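You operate a simulated robot arm through the tools that you are given. There is no shell and no other tool.

The job below is to be done with a simulated robot arm. You get a single attempt, and the scene is never put back.

Task
End the full blue bobbin, move it onto the FULL pad and load the black one on the small winder.
Fine: press END first; roller arm away for the change, back on after. Leave the other controls and the third bobbin. Where these are worked on the way, their far stop is far enough and under half their travel is too little: roller arm.

It is judged by the outcome, as a careful person would: the job done as asked, and still so three seconds after it is handed in. It fails if anything else is knocked over, pushed out of place, dropped, spilled or broken.

Robot
A 7-joint arm with a three-finger gripper, fixed in place. Base frame: the origin is on the floor under the middle of its stand, x ahead of it, y to its left, z up. Readings come in mm, degrees, newtons and seconds.
It reaches about 977 mm from its shoulder. Its first joint turns from -166.0 to 166.0 degrees. Payload 2.69 kg.
Tool frame: the origin (TCP) lies between the finger pads and is the grasp point; the fingertips stand 29 mm ahead of it; z points along the fingers, y is the line along which they close. The gripper opens to 120 mm; its body begins 78 mm behind the TCP.
Orientation is that of the tool frame in the base frame, as [roll, pitch, yaw] about the fixed x, y, z axes, in that order (R = Rz(yaw) Ry(pitch) Rx(roll)). With the fingers straight down and closing along the base's y, the tool's x points along the base's -x, its y along +y and its z along -z.

Tools
- The arm moves only by the tool move_arm. Its argument "deltas" is a list of rows, each a list of 6 numbers: the shift along the tool's x, y, z in mm, then the turn, a rotation vector about the tool's x, y, z in degrees. In form: [[tx, ty, tz, rx, ry, rz], ...]. A call has 1 to 20 rows; each row shifts and turns the commanded pose from where the row before left it, along the tool's axes as they then stand. "hand" is the finger opening in mm, from 0 to 120, set as the call begins (left out, the last holds). Rows are played at 5 a second. More than 50 mm and 8.6 degrees between two rows, or a gripper value outside its range, and nothing of the call is played. A pose out of reach is approached as far as the arm can. The call stops where the force on the tool passes 40 N (or 10 N more than at its start, if that is more) or the arm is blocked; 0.2 s more then pass. The fingers move at their own pace (about 136.2 mm/s each) and stop on an object; they squeeze with about 37 N. The grip force told is the motor's: it shows also when the fingers shut on nothing. Time passes only in rows, and 0.2 s behind the last, so rows that do not move let the fingers close. It gives the time, the measured TCP pose, the force on the tool (base axes), the opening and the grip force at its end, in the units of the frame above (readings bear some noise), with the torque about the TCP (base axes, N m) and any sound that the robot's microphone picked up.
- Cameras (640 x 400 px; columns grow to the right, rows downward): "scene" is fixed at [400, -650.2, 1349.4]; the picture's right is [0.98, 0.20, 0.00], its down [0.20, -0.95, -0.22] and it looks along [-0.05, 0.22, -0.97] (base axes); focal length 214 px, centre (320, 200). "wrist" rides on the gripper at [63, 0, -104] in the tool frame; the picture's right is [0.00, 1.00, 0.00], its down [-0.83, 0.00, -0.56] and it looks along [-0.56, 0.00, 0.83] (tool axes); focal length 275 px, centre (320, 200). There is no depth. A picture from a camera that has moved, and an enlarged one, comes with that camera's place and axes in the base frame and with its lens.
- grab_frame(camera): a new picture of that camera. The clock stands still meanwhile.
- raise_lower(by): moves the trunk up (or, below 0, down) by that many mm; the arm rides with it, the base frame stays. It gives what a move gives, with no picture.
- enlarge(camera, box): a new picture of the part [left, top, right, bottom] of that camera's present view, enlarged. The clock stands still meanwhile.
- hand_in(): hands the job in; it is judged then, once.

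Places have to be worked out from the pictures, the camera data and where the tool is seen. Open the gripper and draw the arm clear of the work before you hand the job in, unless the task says otherwise.

The tools are called after "Request:" by a JSON object that holds its "fn" and its "kwargs". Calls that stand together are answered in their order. move_arm: Moves the arm, as the interface text tells. Its arguments: {"type":"object","properties":{"deltas":{"type":"array","items":{"type":"array","items":{"type":"number"}}},"hand":{"type":"number"}},"required":["deltas"]} The other tools are called the same way: raise_lower (by) moves the trunk up or down; grab_frame (camera) takes a picture; enlarge (camera, box) takes an enlarged picture of a part of a camera's view; hand_in () hands the job in.

At the start:

```text
t: 0.0
position: [320.4, -452.1, 1072.6]
orientation: [180.0, -0.1, -179.8]
ft_force: [0.2, -0.4, 0.2]
moment: [-0.02, -0.01, -0.01]
gripper_width: 120.1
finger_force: 0.0
trunk travel left (down, up): [-400.0, 186.0]
```

scene: 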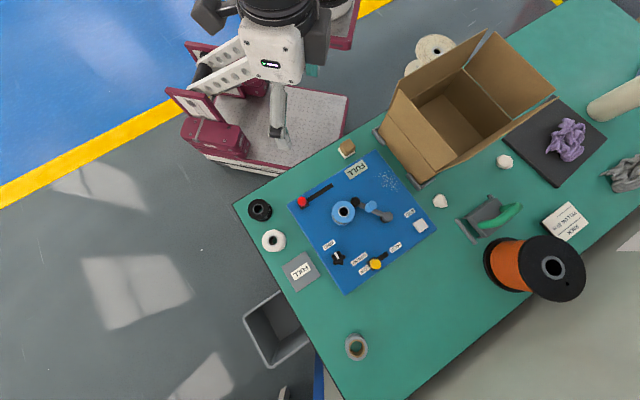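
wrist: 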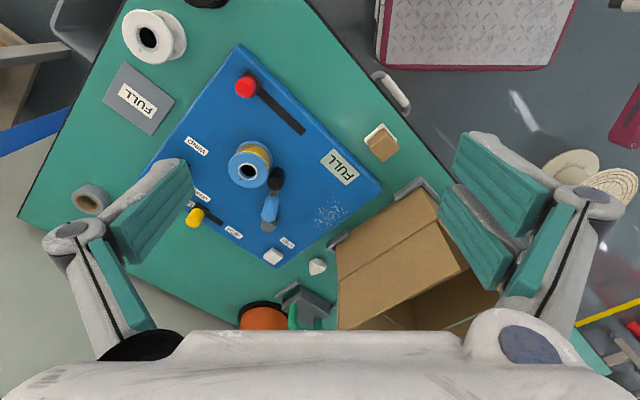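

The scene shows the small blue winder with a blue bobbin, the roller arm beside it, and various controls. I'll enlarge the pictures to read labels and work out positions.

Request:
{"fn": "enlarge", "kwargs": {"camera": "scene", "box": [230, 130, 450, 300]}}

Request:
{"fn": "enlarge", "kwargs": {"camera": "wrist", "box": [100, 0, 400, 300]}}

Request:
{"fn": "enlarge", "kwargs": {"camera": "scene", "box": [290, 180, 400, 270]}}

```text
2.35 times, centred on (340, 215) of scene
camera zoom: at [400.0, -650.2, 1349.4], right [0.98, 0.2, 0.0], down [0.2, -0.95, -0.22], along [-0.05, 0.22, -0.97], focal length 505 px, centre (273, 165)
```

zoom: 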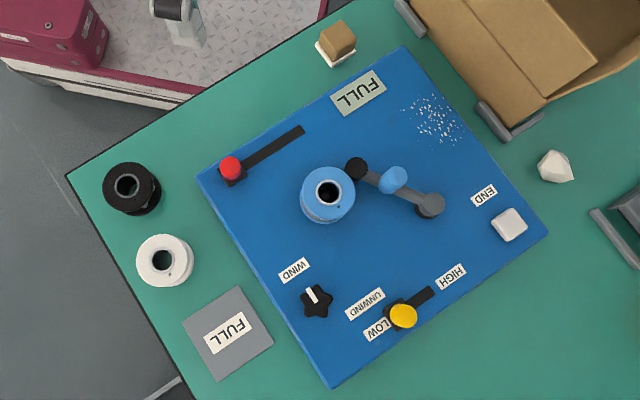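

```text
1.33 times, centred on (250, 150) of wrist
camera zoom: at [257.4, -451.3, 1176.3], right [-0.01, 1.0, 0.0], down [0.83, 0.0, 0.56], along [0.56, 0.0, -0.83], focal length 367 px, centre (413, 267)
```

zoom: 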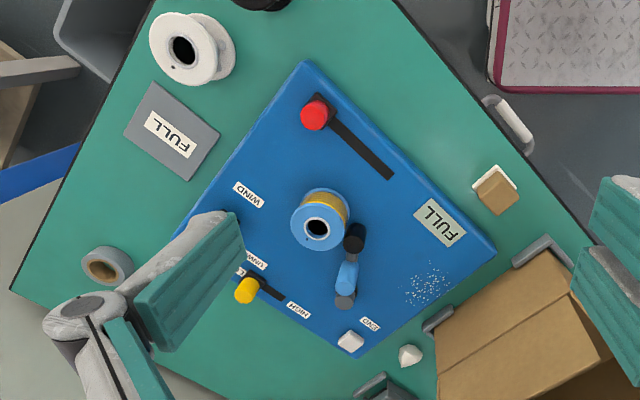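

```text
4.44 times, centred on (345, 225) of scene
camera zoom: at [400.0, -650.2, 1349.4], right [0.98, 0.2, 0.0], down [0.2, -0.95, -0.22], along [-0.05, 0.22, -0.97], focal length 953 px, centre (209, 89)
```

zoom: 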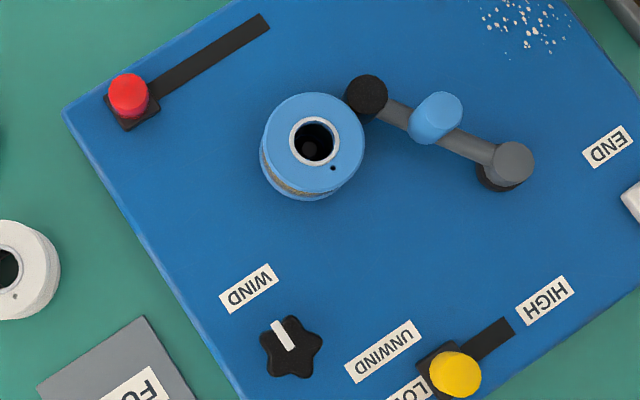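

The bobbin on the spindle triangulates to about (439, -551), with its top near z≈834. I'll move the hand over the winder for closer views before touching anything.

Request:
{"fn": "move_arm", "kwargs": {"deltas": [[-10, -25, 10, 0, 0, 0], [-10, -25, 10, 0, 0, 0], [-10, -25, 10, 0, 0, 0], [-10, -25, 10, 0, 0, 0]]}}

Request:
{"fn": "grab_frame", "kwargs": {"camera": "wrist"}}

Request:
{"fn": "enlarge", "kwargs": {"camera": "wrist", "box": [180, 40, 480, 240]}}

```text
t: 1.0
position: [360.7, -550.8, 1032.4]
orientation: [180.0, -0.1, -179.9]
ft_force: [0.4, -0.1, 0.1]
moment: [0.01, -0.02, 0.0]
gripper_width: 120.0
finger_force: 0.0
trunk travel left (down, up): [-400.0, 186.0]
```

```text
taken
camera wrist: at [297.1, -550.9, 1136.2], right [-0.01, 1.0, 0.0], down [0.83, 0.0, 0.56], along [0.56, 0.0, -0.83], focal length 275 px, centre (320, 200)
```

wrist: 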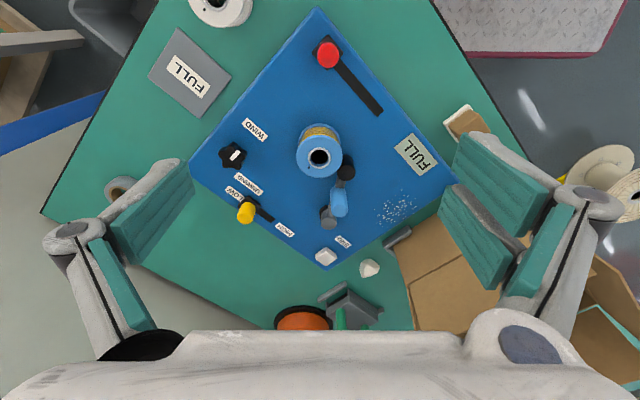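

```text
2.00 times, centred on (330, 140) of wrist
camera zoom: at [297.1, -550.9, 1136.2], right [-0.01, 1.0, 0.0], down [0.83, 0.0, 0.56], along [0.56, 0.0, -0.83], focal length 551 px, centre (300, 320)
```

zoom: 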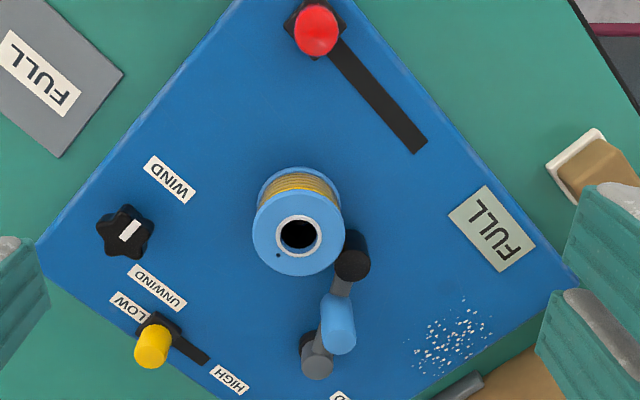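

The bobbin's top sits near z≈834 and the FULL pad is about (361, -715) with its top near z≈757. I'll get a closer look at the black and white bobbins next.

Request:
{"fn": "move_arm", "kwargs": {"deltas": [[30, -10, 20, 0, 0, 0], [30, -10, 20, 0, 0, 0], [30, -10, 20, 0, 0, 0], [30, -10, 20, 0, 0, 0]]}}

Request:
{"fn": "grab_frame", "kwargs": {"camera": "wrist"}}

Request:
{"fn": "grab_frame", "kwargs": {"camera": "scene"}}

```text
t: 2.0
position: [240.4, -591.9, 953.0]
orientation: [-180.0, 0.0, -179.9]
ft_force: [0.7, 0.6, -0.3]
moment: [-0.02, 0.04, -0.01]
gripper_width: 119.9
finger_force: 0.0
trunk travel left (down, up): [-400.0, 186.0]
```

```text
taken
camera wrist: at [177.9, -591.3, 1056.0], right [-0.01, 1.0, 0.0], down [0.83, 0.01, 0.56], along [0.56, 0.0, -0.83], focal length 275 px, centre (320, 200)
```

wrist: 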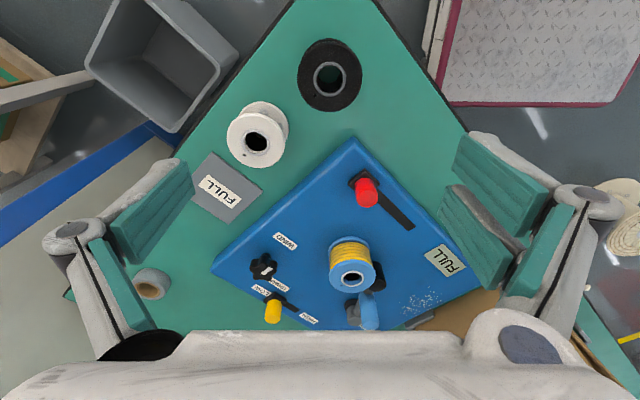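

```text
taken
```

scene: 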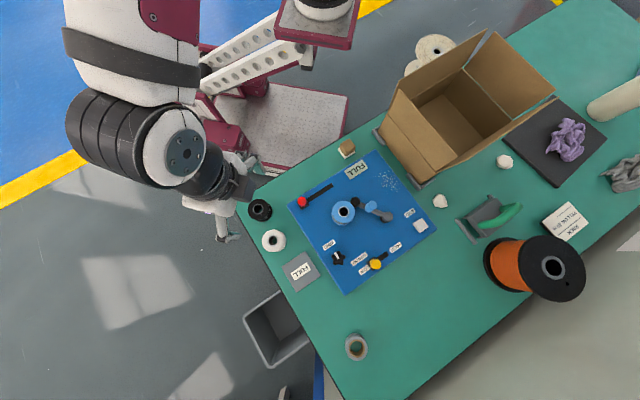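

I'll enlarge the bobbins and winder in this wrist view to check sizes and details such as drive holes.

Request:
{"fn": "enlarge", "kwargs": {"camera": "wrist", "box": [210, 30, 390, 180]}}

Request:
{"fn": "enlarge", "kwargs": {"camera": "wrist", "box": [230, 150, 470, 330]}}

Request:
{"fn": "enlarge", "kwargs": {"camera": "scene", "box": [235, 190, 325, 295]}}

```text
2.67 times, centred on (300, 105) of wrist
camera zoom: at [177.9, -591.3, 1056.0], right [-0.01, 1.0, 0.0], down [0.83, 0.01, 0.56], along [0.56, 0.0, -0.83], focal length 734 px, centre (373, 453)
```

zoom: 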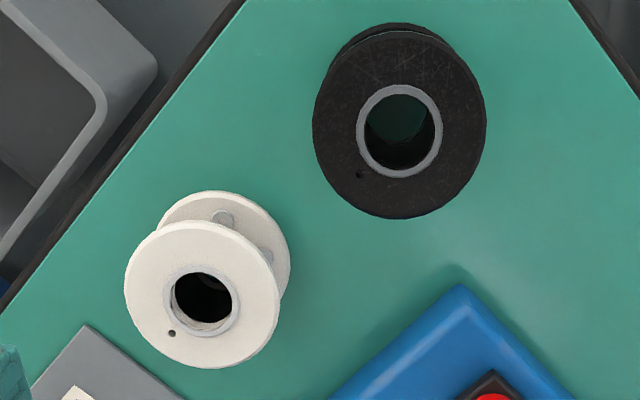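

```text
2.22 times, centred on (350, 240) of wrist
camera zoom: at [177.9, -591.3, 1056.0], right [-0.01, 1.0, 0.0], down [0.83, 0.01, 0.56], along [0.56, 0.0, -0.83], focal length 612 px, centre (253, 111)
```

zoom: 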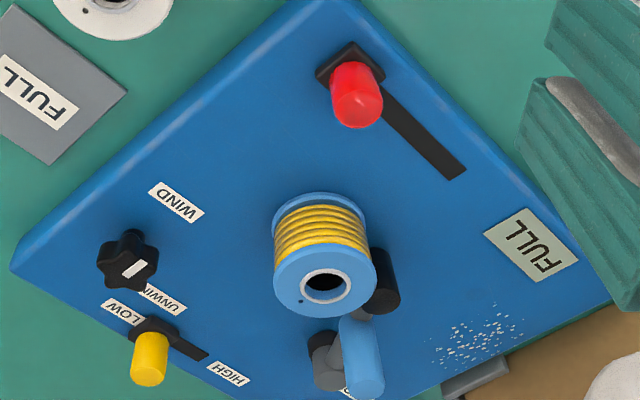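

```text
3.81 times, centred on (280, 242) of scene
camera zoom: at [400.0, -650.2, 1349.4], right [0.98, 0.2, 0.0], down [0.2, -0.95, -0.22], along [-0.05, 0.22, -0.97], focal length 817 px, centre (472, 38)
```

zoom: 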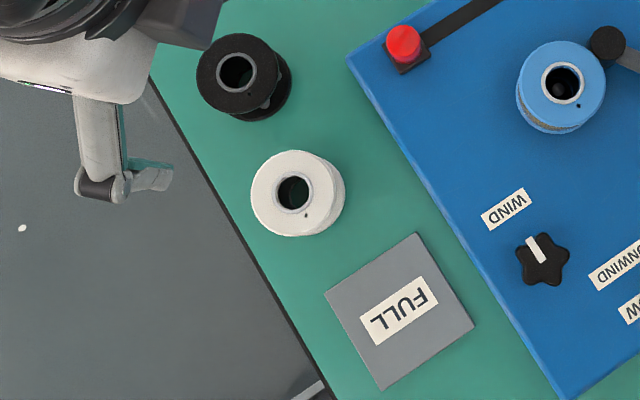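

Deck surface comes out at z≈792, END button near (641, -540, ~798), roller-arm pivot near (550, -539), knob top near (498, -525, 855). I'll check the cardboard box and the surrounding things near the END button before going there.

Request:
{"fn": "enlarge", "kwargs": {"camera": "scene", "box": [340, 20, 560, 250]}}

Request:
{"fn": "enlarge", "kwargs": {"camera": "scene", "box": [320, 170, 450, 260]}}

```text
1.74 times, centred on (450, 135) of scene
camera zoom: at [400.0, -650.2, 1349.4], right [0.98, 0.2, 0.0], down [0.2, -0.95, -0.22], along [-0.05, 0.22, -0.97], focal length 373 px, centre (94, 313)
```

zoom: 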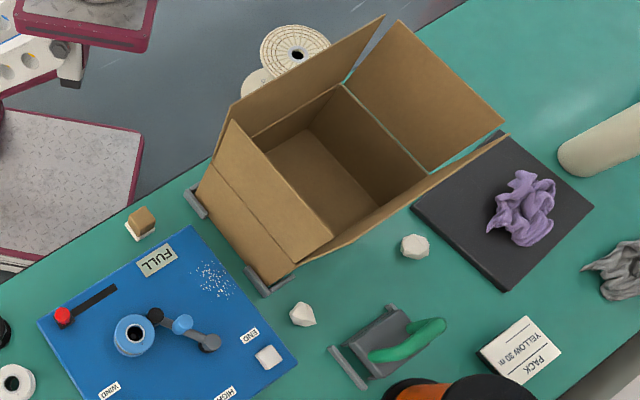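

```text
4.44 times, centred on (385, 215) of scene
camera zoom: at [400.0, -650.2, 1349.4], right [0.98, 0.2, 0.0], down [0.2, -0.95, -0.22], along [-0.05, 0.22, -0.97], focal length 953 px, centre (31, 133)
```

zoom: 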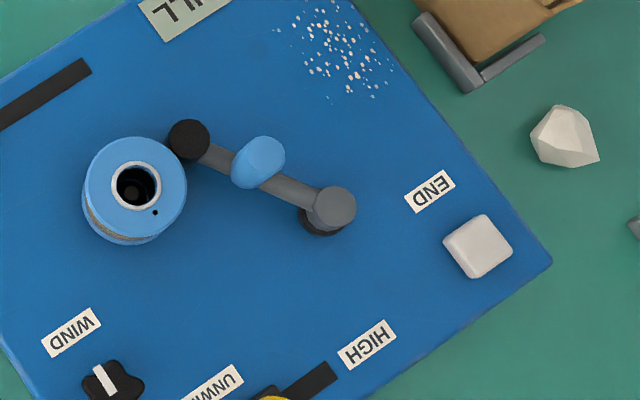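

The box's near face (with its flap up to z≈920) stays about 100 mm from END, so there is room. I'll close the fingers and travel high to a point above the END button, then look.

Request:
{"fn": "move_arm", "kwargs": {"deltas": [[-40, 5.2, 0, 0, 0, 0], [-40, 5.2, 0, 0, 0, 0], [-40, 5.2, 0, 0, 0, 0], [-40, 5.2, 0, 0, 0, 0], [-40, 5.2, 0, 0, 0, 0], [-40, 5.2, 0, 0, 0, 0], [-40, 5.2, 0, 0, 0, 0], [-40, 5.2, 0, 0, 0, 0], [-40, 5.2, 0, 0, 0, 0], [-40, 5.2, 0, 0, 0, 0]], "hand": 0}}

Request:
{"fn": "grab_frame", "kwargs": {"camera": "wrist"}}

Request:
{"fn": "grab_frame", "kwargs": {"camera": "scene"}}

```text
t: 4.2
position: [640.6, -539.8, 953.4]
orientation: [179.9, 0.1, 180.0]
ft_force: [-1.0, -0.9, 0.7]
moment: [0.06, -0.09, 0.02]
gripper_width: 0.1
finger_force: 29.0
trunk travel left (down, up): [-400.0, 186.0]
```

```text
taken
camera wrist: at [577.7, -540.0, 1057.1], right [0.0, 1.0, 0.0], down [0.83, 0.0, 0.56], along [0.56, 0.0, -0.83], focal length 275 px, centre (320, 200)
```

wrist: 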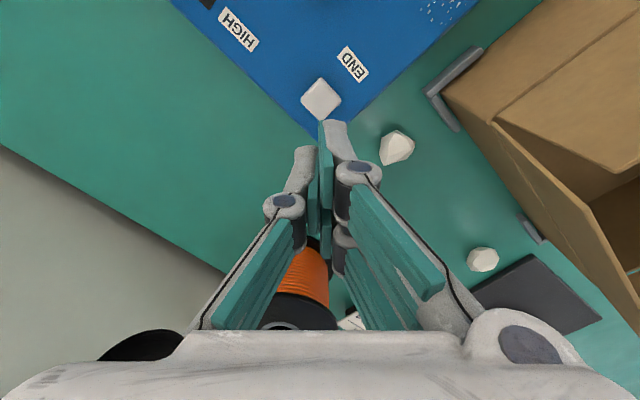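

```text
taken
```

scene: 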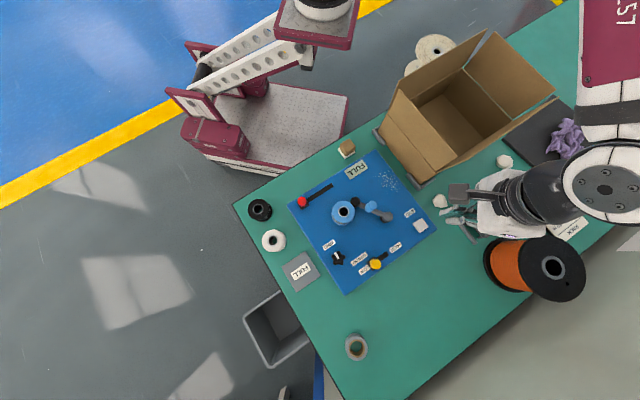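

The button appears right under the TCP at about (641, -539). I'll descend to just above it, then look.

Request:
{"fn": "move_arm", "kwargs": {"deltas": [[0, 0, 20, 0, 0, 0], [0, 0, 20, 0, 0, 0], [0, 0, 20, 0, 0, 0], [0, 0, 20, 0, 0, 0], [0, 0, 18, 0, 0, 0], [0, 0, 12, 0, 0, 0]]}}

Request:
{"fn": "grab_frame", "kwargs": {"camera": "wrist"}}

Request:
{"fn": "enlarge", "kwargs": {"camera": "scene", "box": [380, 180, 480, 250]}}

```text
t: 5.6
position: [642.0, -539.1, 841.7]
orientation: [-180.0, -0.1, -179.9]
ft_force: [-1.4, 0.8, -0.3]
moment: [0.01, 0.03, -0.02]
gripper_width: 0.0
finger_force: 28.5
trunk travel left (down, up): [-400.0, 186.0]
```

```text
taken
camera wrist: at [578.1, -538.8, 946.2], right [-0.01, 1.0, 0.0], down [0.83, 0.0, 0.56], along [0.56, 0.0, -0.83], focal length 275 px, centre (320, 200)
```

wrist: 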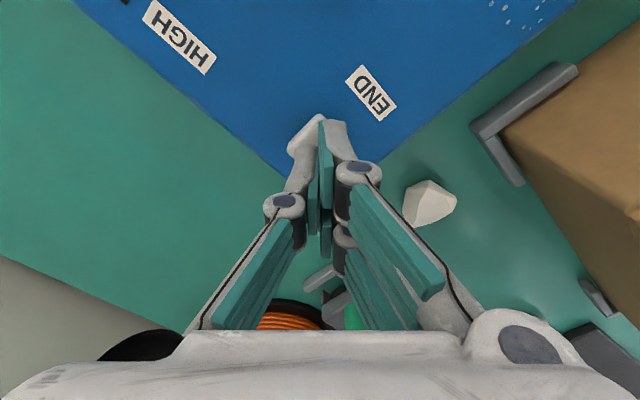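

```text
5.71 times, centred on (430, 215) of scene
camera zoom: at [400.0, -650.2, 1349.4], right [0.98, 0.2, 0.0], down [0.2, -0.95, -0.22], along [-0.05, 0.22, -0.97], focal length 1226 px, centre (-309, 114)
```

zoom: 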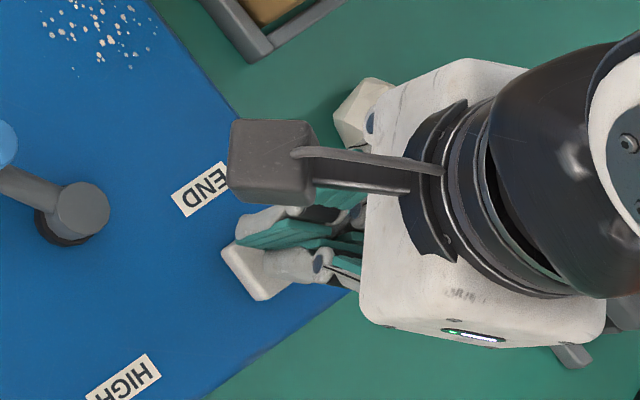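

The button is directly under the closed fingertips. I'll press down in 2 mm steps watching force and sound.

Request:
{"fn": "move_arm", "kwargs": {"deltas": [[0, 0, 2, 0, 0, 0], [0, 0, 2, 0, 0, 0], [0, 0, 2, 0, 0, 0], [0, 0, 2, 0, 0, 0], [0, 0, 2, 0, 0, 0], [0, 0, 2, 0, 0, 0]]}}

```text
t: 7.0
position: [640.4, -538.6, 830.6]
orientation: [179.9, 0.0, -179.9]
ft_force: [0.2, 0.1, -0.1]
moment: [0.05, -0.03, 0.0]
gripper_width: 0.0
finger_force: 28.5
trunk travel left (down, up): [-400.0, 186.0]
```

No contact yet with the tips at about z≈801. I'll continue down in small steps.

Request:
{"fn": "move_arm", "kwargs": {"deltas": [[0, 0, 1.5, 0, 0, 0], [0, 0, 1.5, 0, 0, 0], [0, 0, 1.5, 0, 0, 0], [0, 0, 1.5, 0, 0, 0]]}}

```text
t: 8.0
position: [640.5, -538.3, 825.5]
orientation: [180.0, 0.0, 180.0]
ft_force: [0.5, 0.4, 2.9]
moment: [-0.01, -0.02, -0.01]
gripper_width: 6.0
finger_force: 28.8
trunk travel left (down, up): [-400.0, 186.0]
heard: click
```

A click was heard with a light contact force. I'll back off and look at the button and the indicator.

Request:
{"fn": "move_arm", "kwargs": {"deltas": [[0, 0, -5, 0, 0, 0], [0, 0, -15, 0, 0, 0], [0, 0, -20, 0, 0, 0], [0, 0, -25, 0, 0, 0], [0, 0, -25, 0, 0, 0], [0, 0, -25, 0, 0, 0]]}}

Request:
{"fn": "grab_frame", "kwargs": {"camera": "wrist"}}

Request:
{"fn": "enlarge", "kwargs": {"camera": "scene", "box": [280, 140, 450, 280]}}

```text
t: 9.4
position: [641.0, -538.2, 939.3]
orientation: [179.9, 0.1, 180.0]
ft_force: [-0.1, -0.1, -0.6]
moment: [0.02, 0.01, 0.01]
gripper_width: 0.0
finger_force: 28.1
trunk travel left (down, up): [-400.0, 186.0]
```

```text
taken
camera wrist: at [577.7, -538.5, 1043.4], right [-0.01, 1.0, 0.0], down [0.83, 0.0, 0.56], along [0.56, 0.0, -0.83], focal length 275 px, centre (320, 200)
```

wrist: 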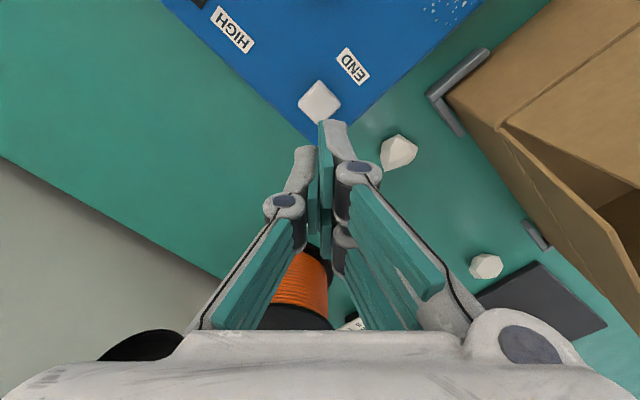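

```text
2.86 times, centred on (365, 210) of scene
camera zoom: at [400.0, -650.2, 1349.4], right [0.98, 0.2, 0.0], down [0.2, -0.95, -0.22], along [-0.05, 0.22, -0.97], focal length 613 px, centre (191, 171)
```

zoom: 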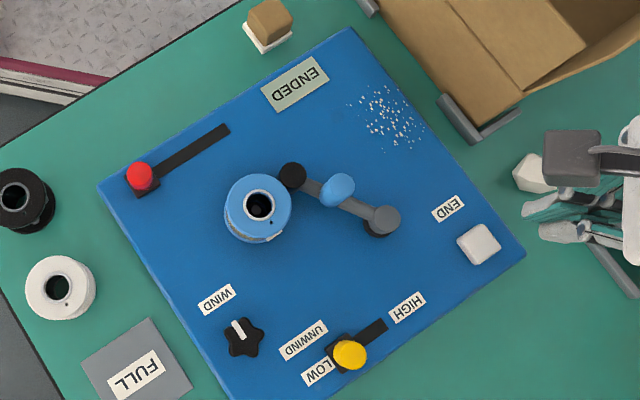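

The display now reads ENDED, so the END press worked. Next I'll move over to just beside the roller-arm knob (its −y side) and look closely.

Request:
{"fn": "move_arm", "kwargs": {"deltas": [[33, -5.5, 2, 0, 0, 0], [33, -5.5, 2, 0, 0, 0], [33, -5.5, 2, 0, 0, 0], [32, -5.5, 3, 0, 0, 0]]}}

Request:
{"fn": "grab_frame", "kwargs": {"camera": "wrist"}}

Request:
{"fn": "enlarge", "kwargs": {"camera": "wrist", "box": [280, 20, 480, 160]}}

```text
t: 10.4
position: [510.6, -561.1, 931.5]
orientation: [-180.0, -0.1, -179.8]
ft_force: [0.4, 0.6, 0.4]
moment: [-0.01, 0.02, 0.01]
gripper_width: 0.0
finger_force: 28.3
trunk travel left (down, up): [-400.0, 186.0]
```

```text
taken
camera wrist: at [447.0, -560.3, 1034.2], right [-0.01, 1.0, 0.0], down [0.83, 0.01, 0.56], along [0.56, 0.0, -0.83], focal length 275 px, centre (320, 200)
```

wrist: 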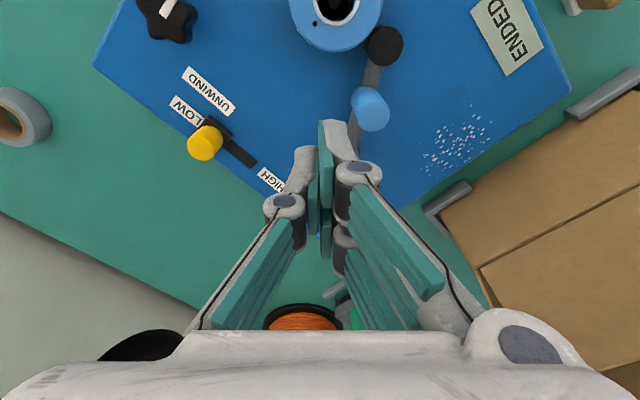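

```text
2.86 times, centred on (380, 90) of wrist
camera zoom: at [447.0, -560.3, 1034.2], right [-0.01, 1.0, 0.0], down [0.83, 0.01, 0.56], along [0.56, 0.0, -0.83], focal length 786 px, centre (149, 514)
```

zoom: 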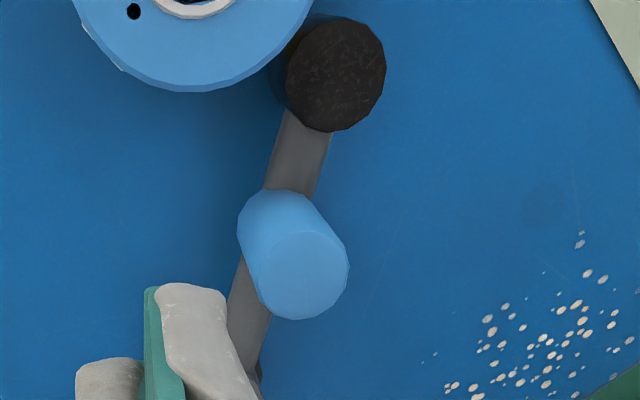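

The knob is about (499, -526), top z≈863, standing on a beam pivoting near (550, -539); tips at z≈847 will touch only the knob. I'll line up on its −y side with the hand turned to match the arm.

Request:
{"fn": "move_arm", "kwargs": {"deltas": [[10, -4.5, 12, 0, 0, 8], [9.3, -5.8, 12, 0, 0, 8], [0, 0, 12, 0, 0, 0]]}}

Request:
{"fn": "grab_frame", "kwargs": {"camera": "wrist"}}

Request:
{"fn": "enlarge", "kwargs": {"camera": "scene", "box": [300, 160, 460, 260]}}

```text
t: 11.2
position: [489.4, -569.4, 893.5]
orientation: [-179.9, 0.1, 164.0]
ft_force: [0.2, -0.6, 0.3]
moment: [0.01, 0.01, 0.04]
gripper_width: 0.0
finger_force: 29.0
trunk travel left (down, up): [-400.0, 186.0]
```

```text
taken
camera wrist: at [428.8, -552.2, 998.3], right [0.27, 0.96, 0.0], down [0.8, -0.23, 0.56], along [0.53, -0.15, -0.83], focal length 275 px, centre (320, 200)
```

wrist: 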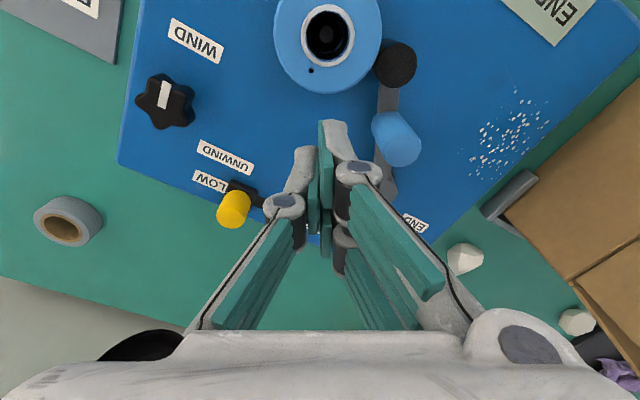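

```text
4.00 times, centred on (380, 210) of scene
camera zoom: at [400.0, -650.2, 1349.4], right [0.98, 0.2, 0.0], down [0.2, -0.95, -0.22], along [-0.05, 0.22, -0.97], focal length 858 px, centre (80, 160)
```

zoom: 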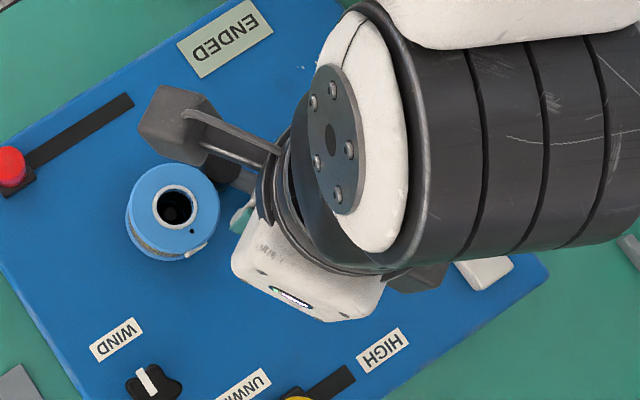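

In this view the beam is lined up with the hand and the knob lies about 43 mm to the hand's +y side. I'll lower to knob height and move up to contact.

Request:
{"fn": "move_arm", "kwargs": {"deltas": [[0, 0, 9, 0, 0, 0], [0, 0, 8, 0, 0, 0], [0, 5, 0, 0, 0, 0], [0, 5, 0, 0, 0, 0], [0, 4, 0, 0, 0, 0]]}}

Request:
{"fn": "grab_frame", "kwargs": {"camera": "wrist"}}

```text
t: 12.4
position: [493.1, -557.3, 877.5]
orientation: [180.0, 0.0, 164.1]
ft_force: [0.6, 0.6, -0.3]
moment: [-0.01, 0.01, 0.01]
gripper_width: 0.3
finger_force: 29.1
trunk travel left (down, up): [-400.0, 186.0]
```

```text
taken
camera wrist: at [432.4, -539.0, 981.6], right [0.27, 0.96, 0.0], down [0.8, -0.22, 0.56], along [0.54, -0.15, -0.83], focal length 275 px, centre (320, 200)
```

wrist: 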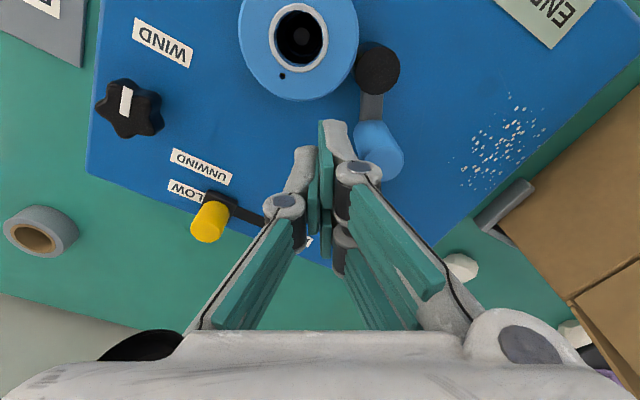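

The knob is now about 6 mm from the fingers. I'll close that gap and start swinging it away about its pivot, clockwise seen from above.

Request:
{"fn": "move_arm", "kwargs": {"deltas": [[0, 3, 0, 0, 0, 0], [0, 3, 0, 0, 0, 0], [1.6, 3.2, 0, 0, 0, 4], [1.6, 3.2, 0, 0, 0, 4], [1.6, 3.2, 0, 0, 0, 4], [1.6, 3.2, 0, 0, 0, 4], [1.6, 3.2, 0, 0, 0, 4]]}}

Request:
{"fn": "grab_frame", "kwargs": {"camera": "wrist"}}

```text
t: 14.0
position: [493.6, -533.5, 877.1]
orientation: [-179.9, 0.0, 144.0]
ft_force: [-2.1, -0.5, -0.8]
moment: [-0.01, 0.02, 0.02]
gripper_width: 0.2
finger_force: 28.4
trunk travel left (down, up): [-400.0, 186.0]
```

```text
taken
camera wrist: at [442.8, -496.0, 981.0], right [0.58, 0.81, 0.0], down [0.67, -0.49, 0.56], along [0.45, -0.33, -0.83], focal length 275 px, centre (320, 200)
```

wrist: 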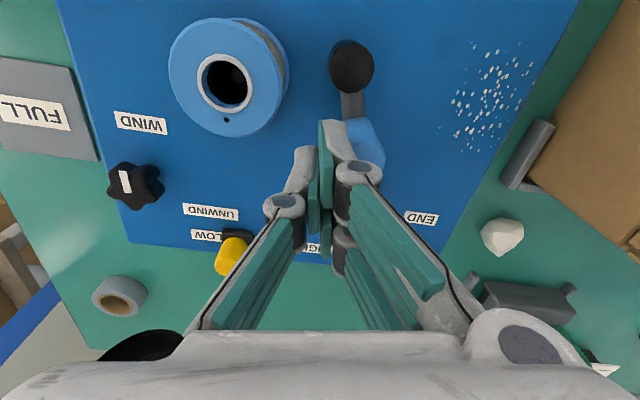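

The arm is swinging away smoothly with about 2 N. I'll continue the arc.

Request:
{"fn": "move_arm", "kwargs": {"deltas": [[1.6, 3.3, 0, 0, 0, 4], [1.6, 3.3, 0, 0, 0, 4], [1.6, 3.3, 0, 0, 0, 4], [1.6, 3.3, 0, 0, 0, 4], [1.6, 3.3, 0, 0, 0, 4], [1.6, 3.3, 0, 0, 0, 4]]}}

Request:
{"fn": "grab_frame", "kwargs": {"camera": "wrist"}}

```text
t: 15.4
position: [501.7, -512.2, 878.0]
orientation: [-179.9, 0.0, 120.0]
ft_force: [0.4, -0.2, 0.7]
moment: [0.01, 0.06, -0.02]
gripper_width: 0.0
finger_force: 28.6
trunk travel left (down, up): [-400.0, 186.0]
```

```text
taken
camera wrist: at [470.4, -457.6, 981.2], right [0.86, 0.5, 0.0], down [0.42, -0.72, 0.56], along [0.28, -0.48, -0.83], focal length 275 px, centre (320, 200)
```

wrist: 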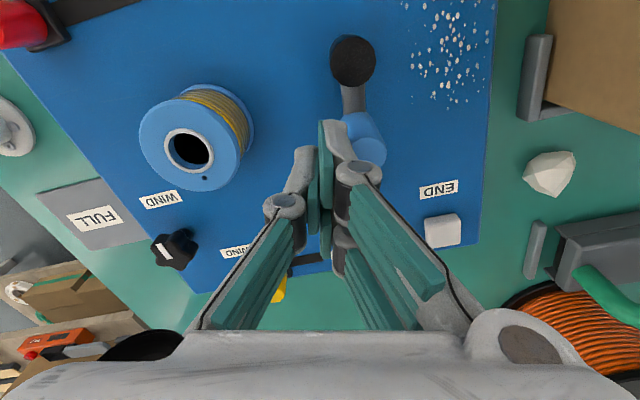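

The roller is already well clear (about 44° swung) with no stop felt yet. I'll continue toward the far stop.

Request:
{"fn": "move_arm", "kwargs": {"deltas": [[1.6, 3.3, 0, 0, 0, 4], [1.6, 3.3, 0, 0, 0, 4], [1.6, 3.3, 0, 0, 0, 4], [1.6, 3.3, 0, 0, 0, 4], [1.6, 3.3, 0, 0, 0, 4]]}}

Request:
{"fn": "grab_frame", "kwargs": {"camera": "wrist"}}

```text
t: 16.6
position: [512.0, -499.8, 878.9]
orientation: [-179.9, 0.1, 99.8]
ft_force: [-9.7, -5.3, -0.7]
moment: [-0.09, 0.2, 0.04]
gripper_width: 0.0
finger_force: 28.2
trunk travel left (down, up): [-400.0, 186.0]
```

```text
taken
camera wrist: at [500.6, -437.7, 981.3], right [0.98, 0.18, 0.0], down [0.15, -0.82, 0.56], along [0.1, -0.55, -0.83], focal length 275 px, centre (320, 200)
```

wrist: 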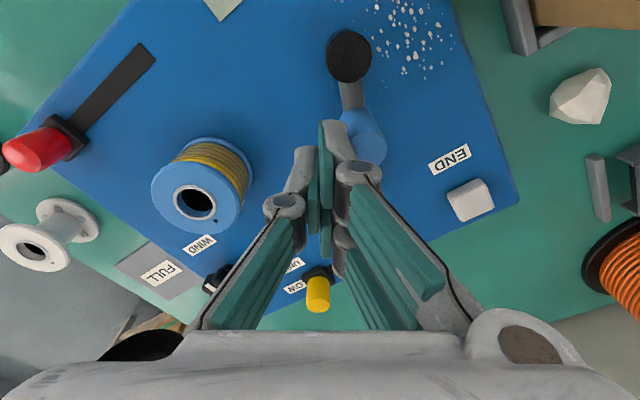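

Force has risen to about 11 N, suggesting the far stop is near. I'll nudge a little more to check.

Request:
{"fn": "move_arm", "kwargs": {"deltas": [[0.8, 1.7, 0, 0, 0, 2], [0.8, 1.7, 0, 0, 0, 2]]}}

Request:
{"fn": "grab_frame", "kwargs": {"camera": "wrist"}}

```text
t: 17.2
position: [511.0, -499.6, 877.5]
orientation: [-179.7, 0.2, 95.9]
ft_force: [-33.3, -13.4, 0.1]
moment: [-0.26, 0.69, 0.16]
gripper_width: 0.0
finger_force: 28.0
trunk travel left (down, up): [-400.0, 186.0]
```

```text
taken
camera wrist: at [505.0, -436.1, 981.4], right [0.99, 0.11, 0.0], down [0.09, -0.83, 0.56], along [0.05, -0.55, -0.83], focal length 275 px, centre (320, 200)
```

wrist: 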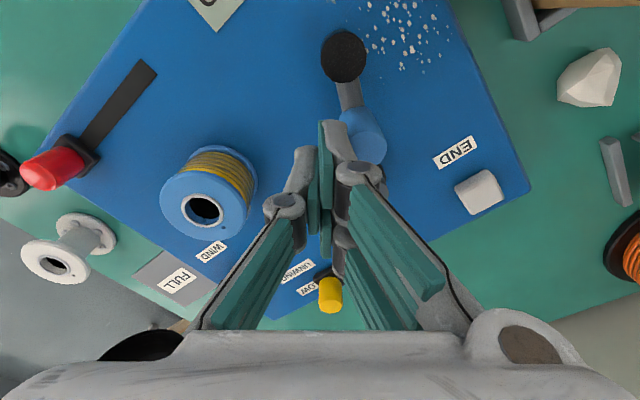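

Force jumped to ~36 N without motion, so this is the far stop. I'll back off along −y of the hand and rise to check that the arm stays there.

Request:
{"fn": "move_arm", "kwargs": {"deltas": [[0, -4, 0, 0, 0, 0], [0, -6, 0, 0, 0, 0], [0, -8, 0, 0, 0, 0], [0, -8, -20, 0, 0, 0], [0, 0, -30, 0, 0, 0], [0, 0, -30, 0, 0, 0]]}}

Request:
{"fn": "grab_frame", "kwargs": {"camera": "wrist"}}

Request:
{"fn": "enlarge", "kwargs": {"camera": "scene", "box": [290, 150, 450, 270]}}

```text
t: 18.6
position: [491.3, -501.4, 957.4]
orientation: [-180.0, -0.1, 96.1]
ft_force: [0.0, -0.9, -0.7]
moment: [0.0, 0.05, -0.03]
gripper_width: 0.0
finger_force: 28.6
trunk travel left (down, up): [-400.0, 186.0]
```

```text
taken
camera wrist: at [483.9, -437.2, 1061.7], right [0.99, 0.11, 0.0], down [0.09, -0.83, 0.56], along [0.06, -0.55, -0.83], focal length 275 px, centre (320, 200)
```

wrist: 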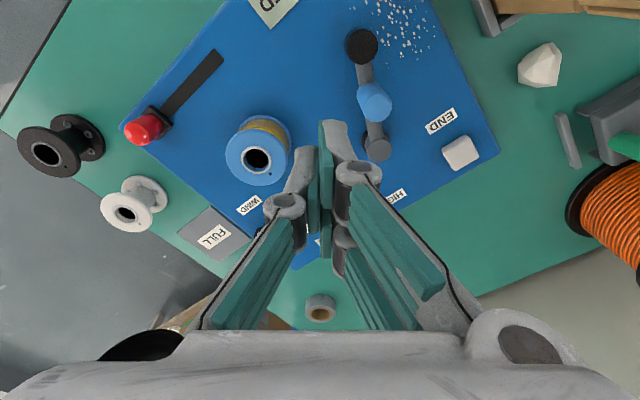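

```text
3.33 times, centred on (370, 210) of scene
camera zoom: at [400.0, -650.2, 1349.4], right [0.98, 0.2, 0.0], down [0.2, -0.95, -0.22], along [-0.05, 0.22, -0.97], focal length 715 px, centre (153, 167)
```

zoom: 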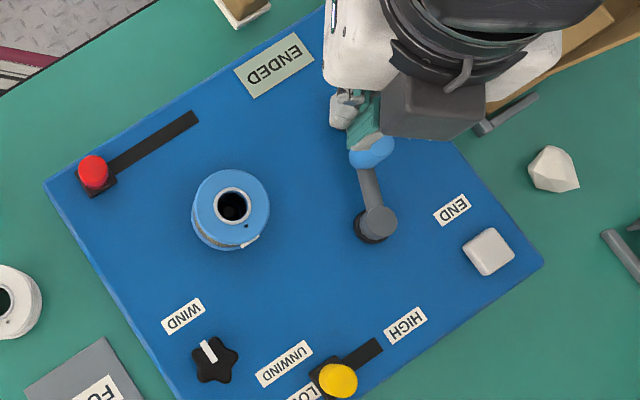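

The roller arm stays at its far stop, well clear of the bobbin. I'll turn the hand back to the original heading, open the fingers to 90 mm, and then move above the blue bobbin.

Request:
{"fn": "move_arm", "kwargs": {"deltas": [[0, 0, 0, 0, 0, -8.4], [0, 0, 0, 0, 0, -8.4], [0, 0, 0, 0, 0, -8.4], [0, 0, 0, 0, 0, -8.4], [0, 0, 0, 0, 0, -8.4], [0, 0, 0, 0, 0, -8.4], [0, 0, 0, 0, 0, -8.4], [0, 0, 0, 0, 0, -8.4], [0, 0, 0, 0, 0, -8.4], [0, 0, 0, 0, 0, -8.4], [13, -12.5, 0, 0, 0, 0], [13, -12.5, 0, 0, 0, 0], [13, -12.5, 0, 0, 0, 0], [13, -12.5, 0, 0, 0, 0]], "hand": 90}}

Request:
{"fn": "grab_frame", "kwargs": {"camera": "wrist"}}

Request:
{"fn": "enlarge", "kwargs": {"camera": "wrist", "box": [230, 60, 430, 200]}}

```text
t: 21.6
position: [438.5, -548.6, 957.3]
orientation: [179.9, 0.0, -180.0]
ft_force: [-0.3, -0.2, -0.3]
moment: [-0.03, 0.01, 0.01]
gripper_width: 89.9
finger_force: 0.0
trunk travel left (down, up): [-400.0, 186.0]
```

```text
taken
camera wrist: at [376.1, -549.4, 1060.9], right [-0.01, 1.0, 0.0], down [0.83, 0.0, 0.56], along [0.56, 0.0, -0.83], focal length 275 px, centre (320, 200)
```

wrist: 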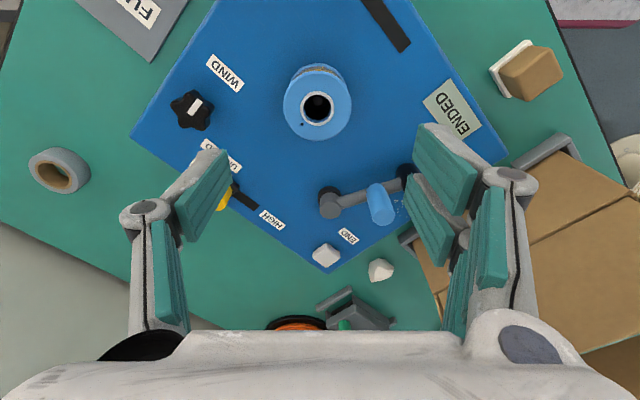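

```text
2.86 times, centred on (330, 130) of wrist
camera zoom: at [376.1, -549.4, 1060.9], right [-0.01, 1.0, 0.0], down [0.83, 0.0, 0.56], along [0.56, 0.0, -0.83], focal length 786 px, centre (291, 400)
```

zoom: 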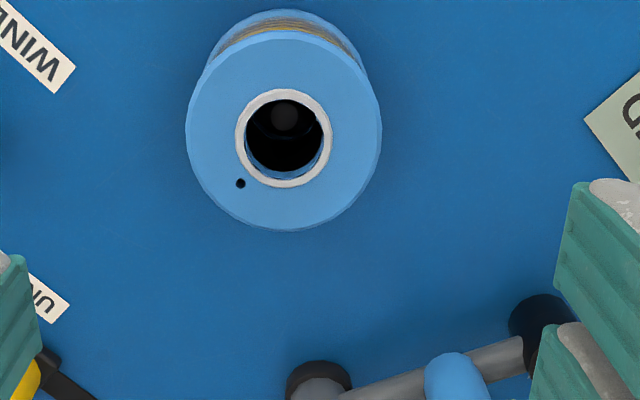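

The blue bobbin is about 2 mm to the hand's −y side, otherwise centred. I'll correct that and descend partway, then verify.

Request:
{"fn": "move_arm", "kwargs": {"deltas": [[0, -2, 20, 0, 0, 0], [0, 0, 20, 0, 0, 0], [0, 0, 20, 0, 0, 0], [0, 0, 20, 0, 0, 0]]}}

Request:
{"fn": "grab_frame", "kwargs": {"camera": "wrist"}}

```text
t: 22.6
position: [438.4, -551.3, 877.0]
orientation: [-179.9, 0.1, -179.9]
ft_force: [0.5, 0.4, 0.4]
moment: [0.01, 0.02, -0.01]
gripper_width: 89.9
finger_force: 0.0
trunk travel left (down, up): [-400.0, 186.0]
```

```text
taken
camera wrist: at [376.1, -551.5, 980.6], right [-0.01, 1.0, 0.0], down [0.83, 0.0, 0.56], along [0.56, 0.0, -0.83], focal length 275 px, centre (320, 200)
```

wrist: 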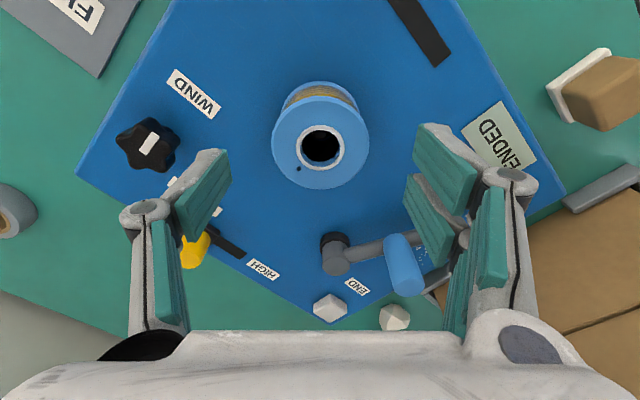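

The bobbin is centred between the fingers. I'll descend to grasp height (tips about 11 mm above the deck) and close.

Request:
{"fn": "move_arm", "kwargs": {"deltas": [[0, 0, 15, 0, 0, 0], [0, 0, 15, 0, 0, 0], [0, 0, 14, 0, 0, 0]]}}

Request:
{"fn": "grab_frame", "kwargs": {"camera": "wrist"}}

```text
t: 23.4
position: [438.7, -552.4, 833.9]
orientation: [180.0, 0.0, -180.0]
ft_force: [-0.4, -0.1, 0.0]
moment: [-0.03, -0.02, -0.01]
gripper_width: 90.0
finger_force: 0.1
trunk travel left (down, up): [-400.0, 186.0]
```

```text
taken
camera wrist: at [376.0, -552.4, 936.7], right [-0.01, 1.0, 0.0], down [0.83, 0.0, 0.56], along [0.56, 0.0, -0.83], focal length 275 px, centre (320, 200)
```

wrist: 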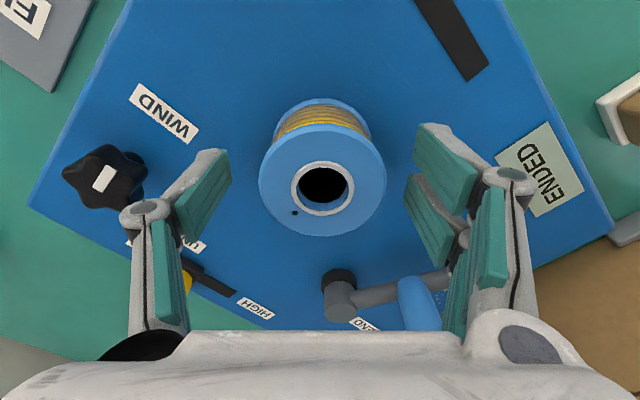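

The bobbin is about 1 mm to the +y side; I'll trim that and close the fingers on it.

Request:
{"fn": "move_arm", "kwargs": {"deltas": [[0, 1.2, 0, 0, 0, 0], [0, 0, 0, 0, 0, 0], [0, 0, 0, 0, 0, 0], [0, 0, 0, 0, 0, 0]], "hand": 45}}

Request:
{"fn": "grab_frame", "kwargs": {"camera": "wrist"}}

```text
t: 24.4
position: [439.2, -551.1, 833.7]
orientation: [180.0, 0.1, 180.0]
ft_force: [0.1, -0.6, 3.6]
moment: [-0.05, 0.04, -0.01]
gripper_width: 53.2
finger_force: 36.9
trunk travel left (down, up): [-400.0, 186.0]
```

```text
taken
camera wrist: at [376.0, -551.0, 936.9], right [-0.01, 1.0, 0.0], down [0.83, 0.0, 0.56], along [0.56, 0.0, -0.83], focal length 275 px, centre (320, 200)
```

wrist: 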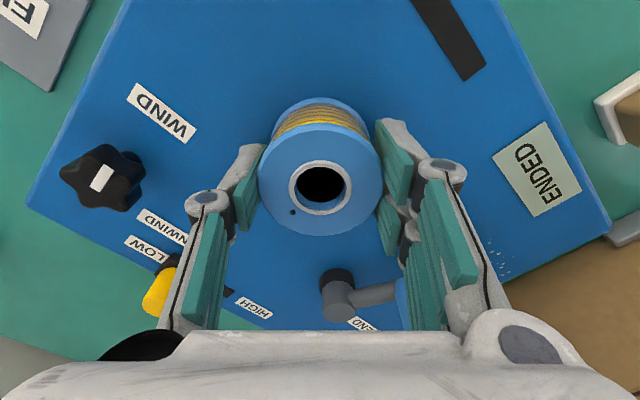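

The grip is firm at 53 mm. I'll lift straight up gently and watch the force.

Request:
{"fn": "move_arm", "kwargs": {"deltas": [[0, 0, -3, 0, 0, 0], [0, 0, -4, 0, 0, 0], [0, 0, -5, 0, 0, 0], [0, 0, -8, 0, 0, 0], [0, 0, -10, 0, 0, 0]]}}

Request:
{"fn": "grab_frame", "kwargs": {"camera": "wrist"}}

```text
t: 25.6
position: [439.7, -551.7, 863.5]
orientation: [-180.0, -0.1, -179.8]
ft_force: [0.2, -0.3, -1.9]
moment: [-0.02, 0.01, 0.03]
gripper_width: 53.2
finger_force: 36.7
trunk travel left (down, up): [-400.0, 186.0]
```

```text
taken
camera wrist: at [376.3, -550.5, 967.4], right [-0.01, 1.0, 0.0], down [0.83, 0.0, 0.56], along [0.56, 0.0, -0.83], focal length 275 px, centre (320, 200)
```

wrist: 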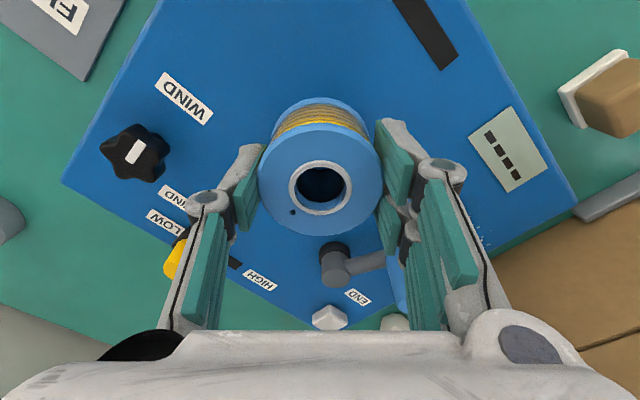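

The bobbin came off and the display changed to dashes, weight about 2 N. I'll lift higher and carry it toward the FULL pad at about (361, -715).

Request:
{"fn": "move_arm", "kwargs": {"deltas": [[0, 0, -20, 0, 0, 0], [0, 0, -20, 0, 0, 0], [0, 0, -15, 0, 0, 0], [16, -32, 0, 0, 0, 0], [16, -32, 0, 0, 0, 0], [16, -32, 0, 0, 0, 0], [16, -33, 0, 0, 0, 0], [14, -34, 0, 0, 0, 0]]}}

Request:
{"fn": "grab_frame", "kwargs": {"camera": "wrist"}}

Request:
{"fn": "enlarge", "kwargs": {"camera": "scene", "box": [230, 150, 430, 310]}}

Request:
{"fn": "enlarge", "kwargs": {"camera": "scene", "box": [325, 195, 365, 225]}}

```text
t: 27.4
position: [360.3, -713.3, 919.8]
orientation: [179.8, 0.0, -180.0]
ft_force: [0.1, 0.6, 0.0]
moment: [-0.01, 0.02, -0.02]
gripper_width: 53.0
finger_force: 37.0
trunk travel left (down, up): [-400.0, 186.0]
```

```text
taken
camera wrist: at [298.1, -713.4, 1022.8], right [-0.01, 1.0, 0.0], down [0.83, 0.0, 0.56], along [0.56, 0.0, -0.83], focal length 275 px, centre (320, 200)
```

wrist: 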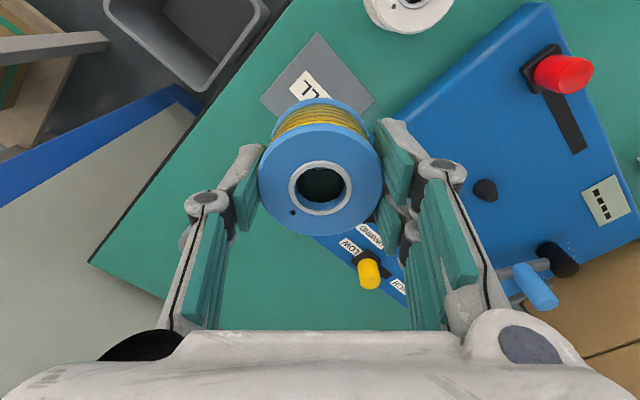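

```text
2.50 times, centred on (330, 230) of scene
camera zoom: at [400.0, -650.2, 1349.4], right [0.98, 0.2, 0.0], down [0.2, -0.95, -0.22], along [-0.05, 0.22, -0.97], focal length 536 px, centre (295, 125)
```

zoom: 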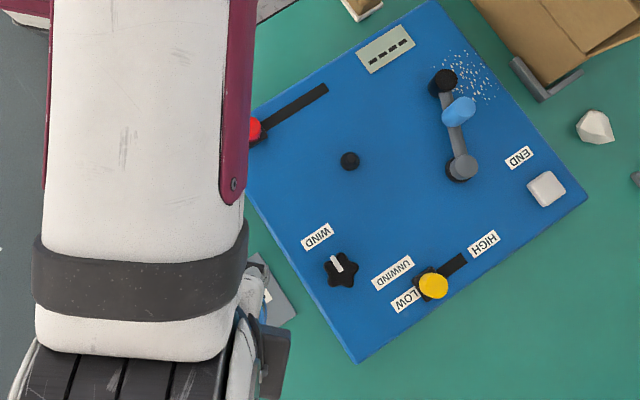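

```text
13.33 times, centred on (345, 210) of scene
camera zoom: at [400.0, -650.2, 1349.4], right [0.98, 0.2, 0.0], down [0.2, -0.95, -0.22], along [-0.05, 0.22, -0.97], focal length 2860 px, centre (-13, 67)
```

zoom: 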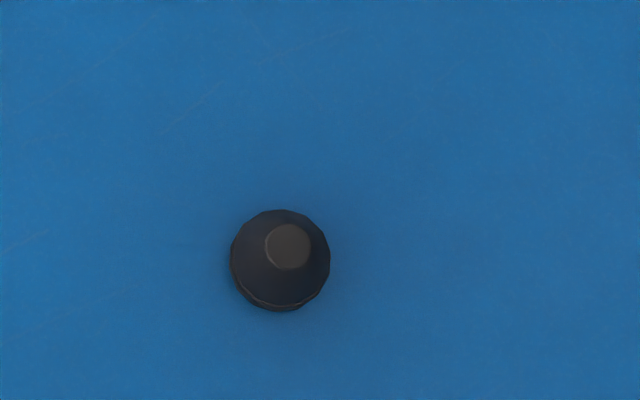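

The bare spindle is a small cone (about 18 mm at its base) at (438.5, -551.2) with no drive pin visible. The pad centre works out to about (363, -716), so I'll trim the position, turn the hand 20° to keep the fingers off the deck edge, and descend.

Request:
{"fn": "move_arm", "kwargs": {"deltas": [[-2.7, -2.7, 0, 0, 0, -6.7], [0, 0, 0, 0, 0, -6.7], [0, 0, 0, 0, 0, -6.6], [0, 0, 25, 0, 0, 0], [0, 0, 25, 0, 0, 0], [0, 0, 25, 0, 0, 0]]}}

Request:
{"fn": "grab_frame", "kwargs": {"camera": "wrist"}}

Request:
{"fn": "enlarge", "kwargs": {"camera": "scene", "box": [240, 200, 380, 310]}}

```text
t: 28.8
position: [363.1, -716.6, 843.2]
orientation: [-180.0, 0.0, -159.9]
ft_force: [0.9, -0.2, -0.2]
moment: [-0.03, -0.01, 0.0]
gripper_width: 52.9
finger_force: 37.1
trunk travel left (down, up): [-400.0, 186.0]
```

```text
taken
camera wrist: at [304.6, -738.1, 947.4], right [-0.35, 0.94, 0.0], down [0.78, 0.29, 0.56], along [0.52, 0.19, -0.83], focal length 275 px, centre (320, 200)
```

wrist: 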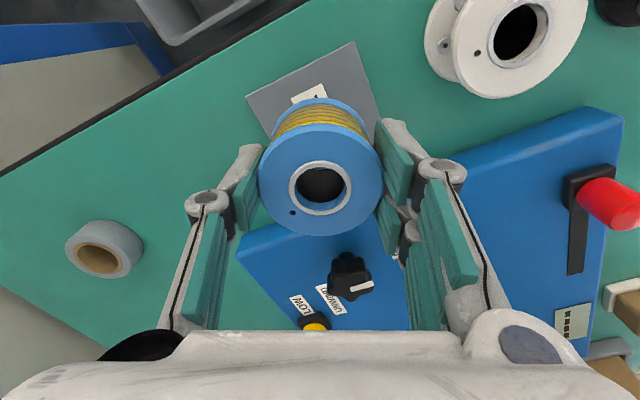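

```text
3.64 times, centred on (310, 255) of scene
camera zoom: at [400.0, -650.2, 1349.4], right [0.98, 0.2, 0.0], down [0.2, -0.95, -0.22], along [-0.05, 0.22, -0.97], focal length 780 px, centre (356, 0)
```

zoom: 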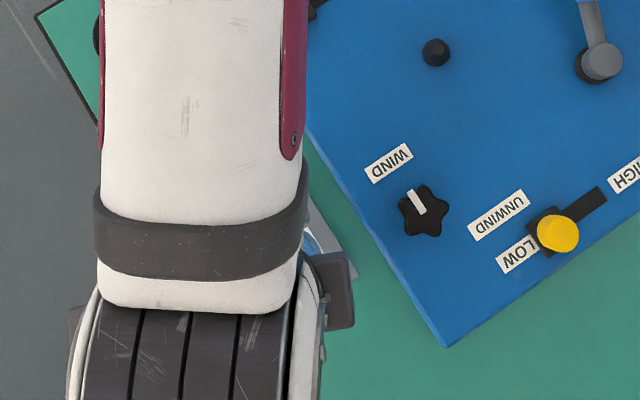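

The pad corners confirm its centre near (363.5, -715.5), right under the bobbin. I'll lower toward it, then creep to contact.

Request:
{"fn": "move_arm", "kwargs": {"deltas": [[0, 0, 15, 0, 0, 0], [0, 0, 15, 0, 0, 0], [0, 0, 5, 0, 0, 0], [0, 0, 2, 0, 0, 0], [0, 0, 2, 0, 0, 0], [0, 0, 2, 0, 0, 0]]}}

Request:
{"fn": "grab_frame", "kwargs": {"camera": "wrist"}}

```text
t: 30.2
position: [363.0, -716.9, 806.5]
orientation: [-179.7, -0.1, -160.0]
ft_force: [-1.1, 5.4, 24.4]
moment: [0.05, 0.02, 0.02]
gripper_width: 53.3
finger_force: 36.7
trunk travel left (down, up): [-400.0, 186.0]
```

```text
taken
camera wrist: at [304.4, -738.0, 909.3], right [-0.35, 0.94, 0.0], down [0.78, 0.29, 0.55], along [0.52, 0.19, -0.83], focal length 275 px, centre (320, 200)
```

wrist: 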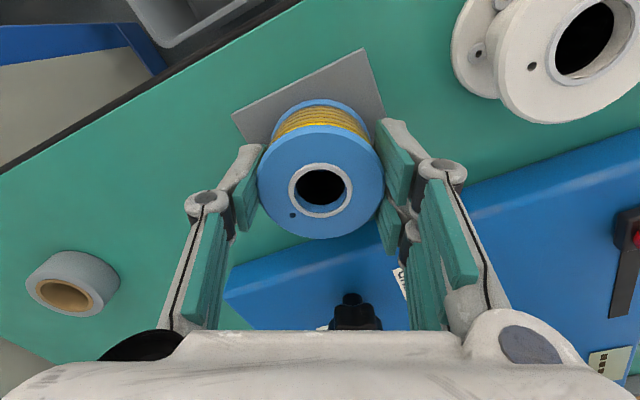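

Contact on the pad at ~24 N, with the bobbin still square in the grip. I'll relieve most of the pressure and then open the fingers.

Request:
{"fn": "move_arm", "kwargs": {"deltas": [[0, 0, -1.5, 0, 0, 0], [0, 0, -1.5, 0, 0, 0], [0, 0, -0.7, 0, 0, 0]]}}

```text
t: 31.0
position: [365.2, -714.8, 805.1]
orientation: [179.9, -0.1, -159.9]
ft_force: [-0.5, -1.0, 4.3]
moment: [-0.22, 0.03, -0.05]
gripper_width: 52.9
finger_force: 37.1
trunk travel left (down, up): [-400.0, 186.0]
```

Only about 4 N of contact remains, so the bobbin is resting on the pad. Opening the fingers now.

Request:
{"fn": "move_arm", "kwargs": {"deltas": [[0, 0, 0, 0, 0, 0], [0, 0, 0, 0, 0, 0], [0, 0, 0, 0, 0, 0]], "hand": 70}}

Request:
{"fn": "grab_frame", "kwargs": {"camera": "wrist"}}

```text
t: 31.8
position: [365.0, -717.1, 807.1]
orientation: [179.9, 0.0, -159.9]
ft_force: [-0.4, 0.4, 0.4]
moment: [-0.04, 0.03, 0.02]
gripper_width: 70.4
finger_force: 0.0
trunk travel left (down, up): [-400.0, 186.0]
```

```text
taken
camera wrist: at [304.9, -737.7, 910.0], right [-0.35, 0.94, 0.0], down [0.78, 0.29, 0.56], along [0.52, 0.19, -0.83], focal length 275 px, centre (320, 200)
```

wrist: 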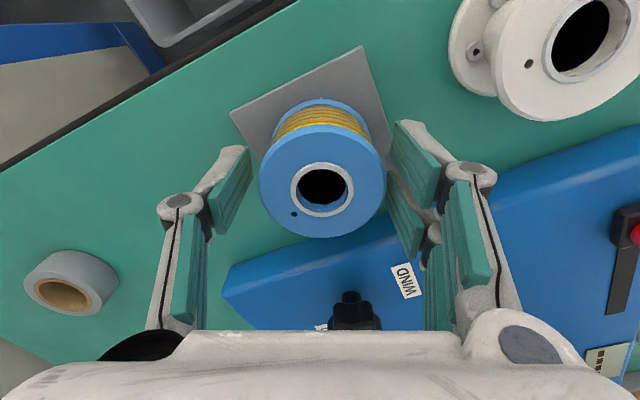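

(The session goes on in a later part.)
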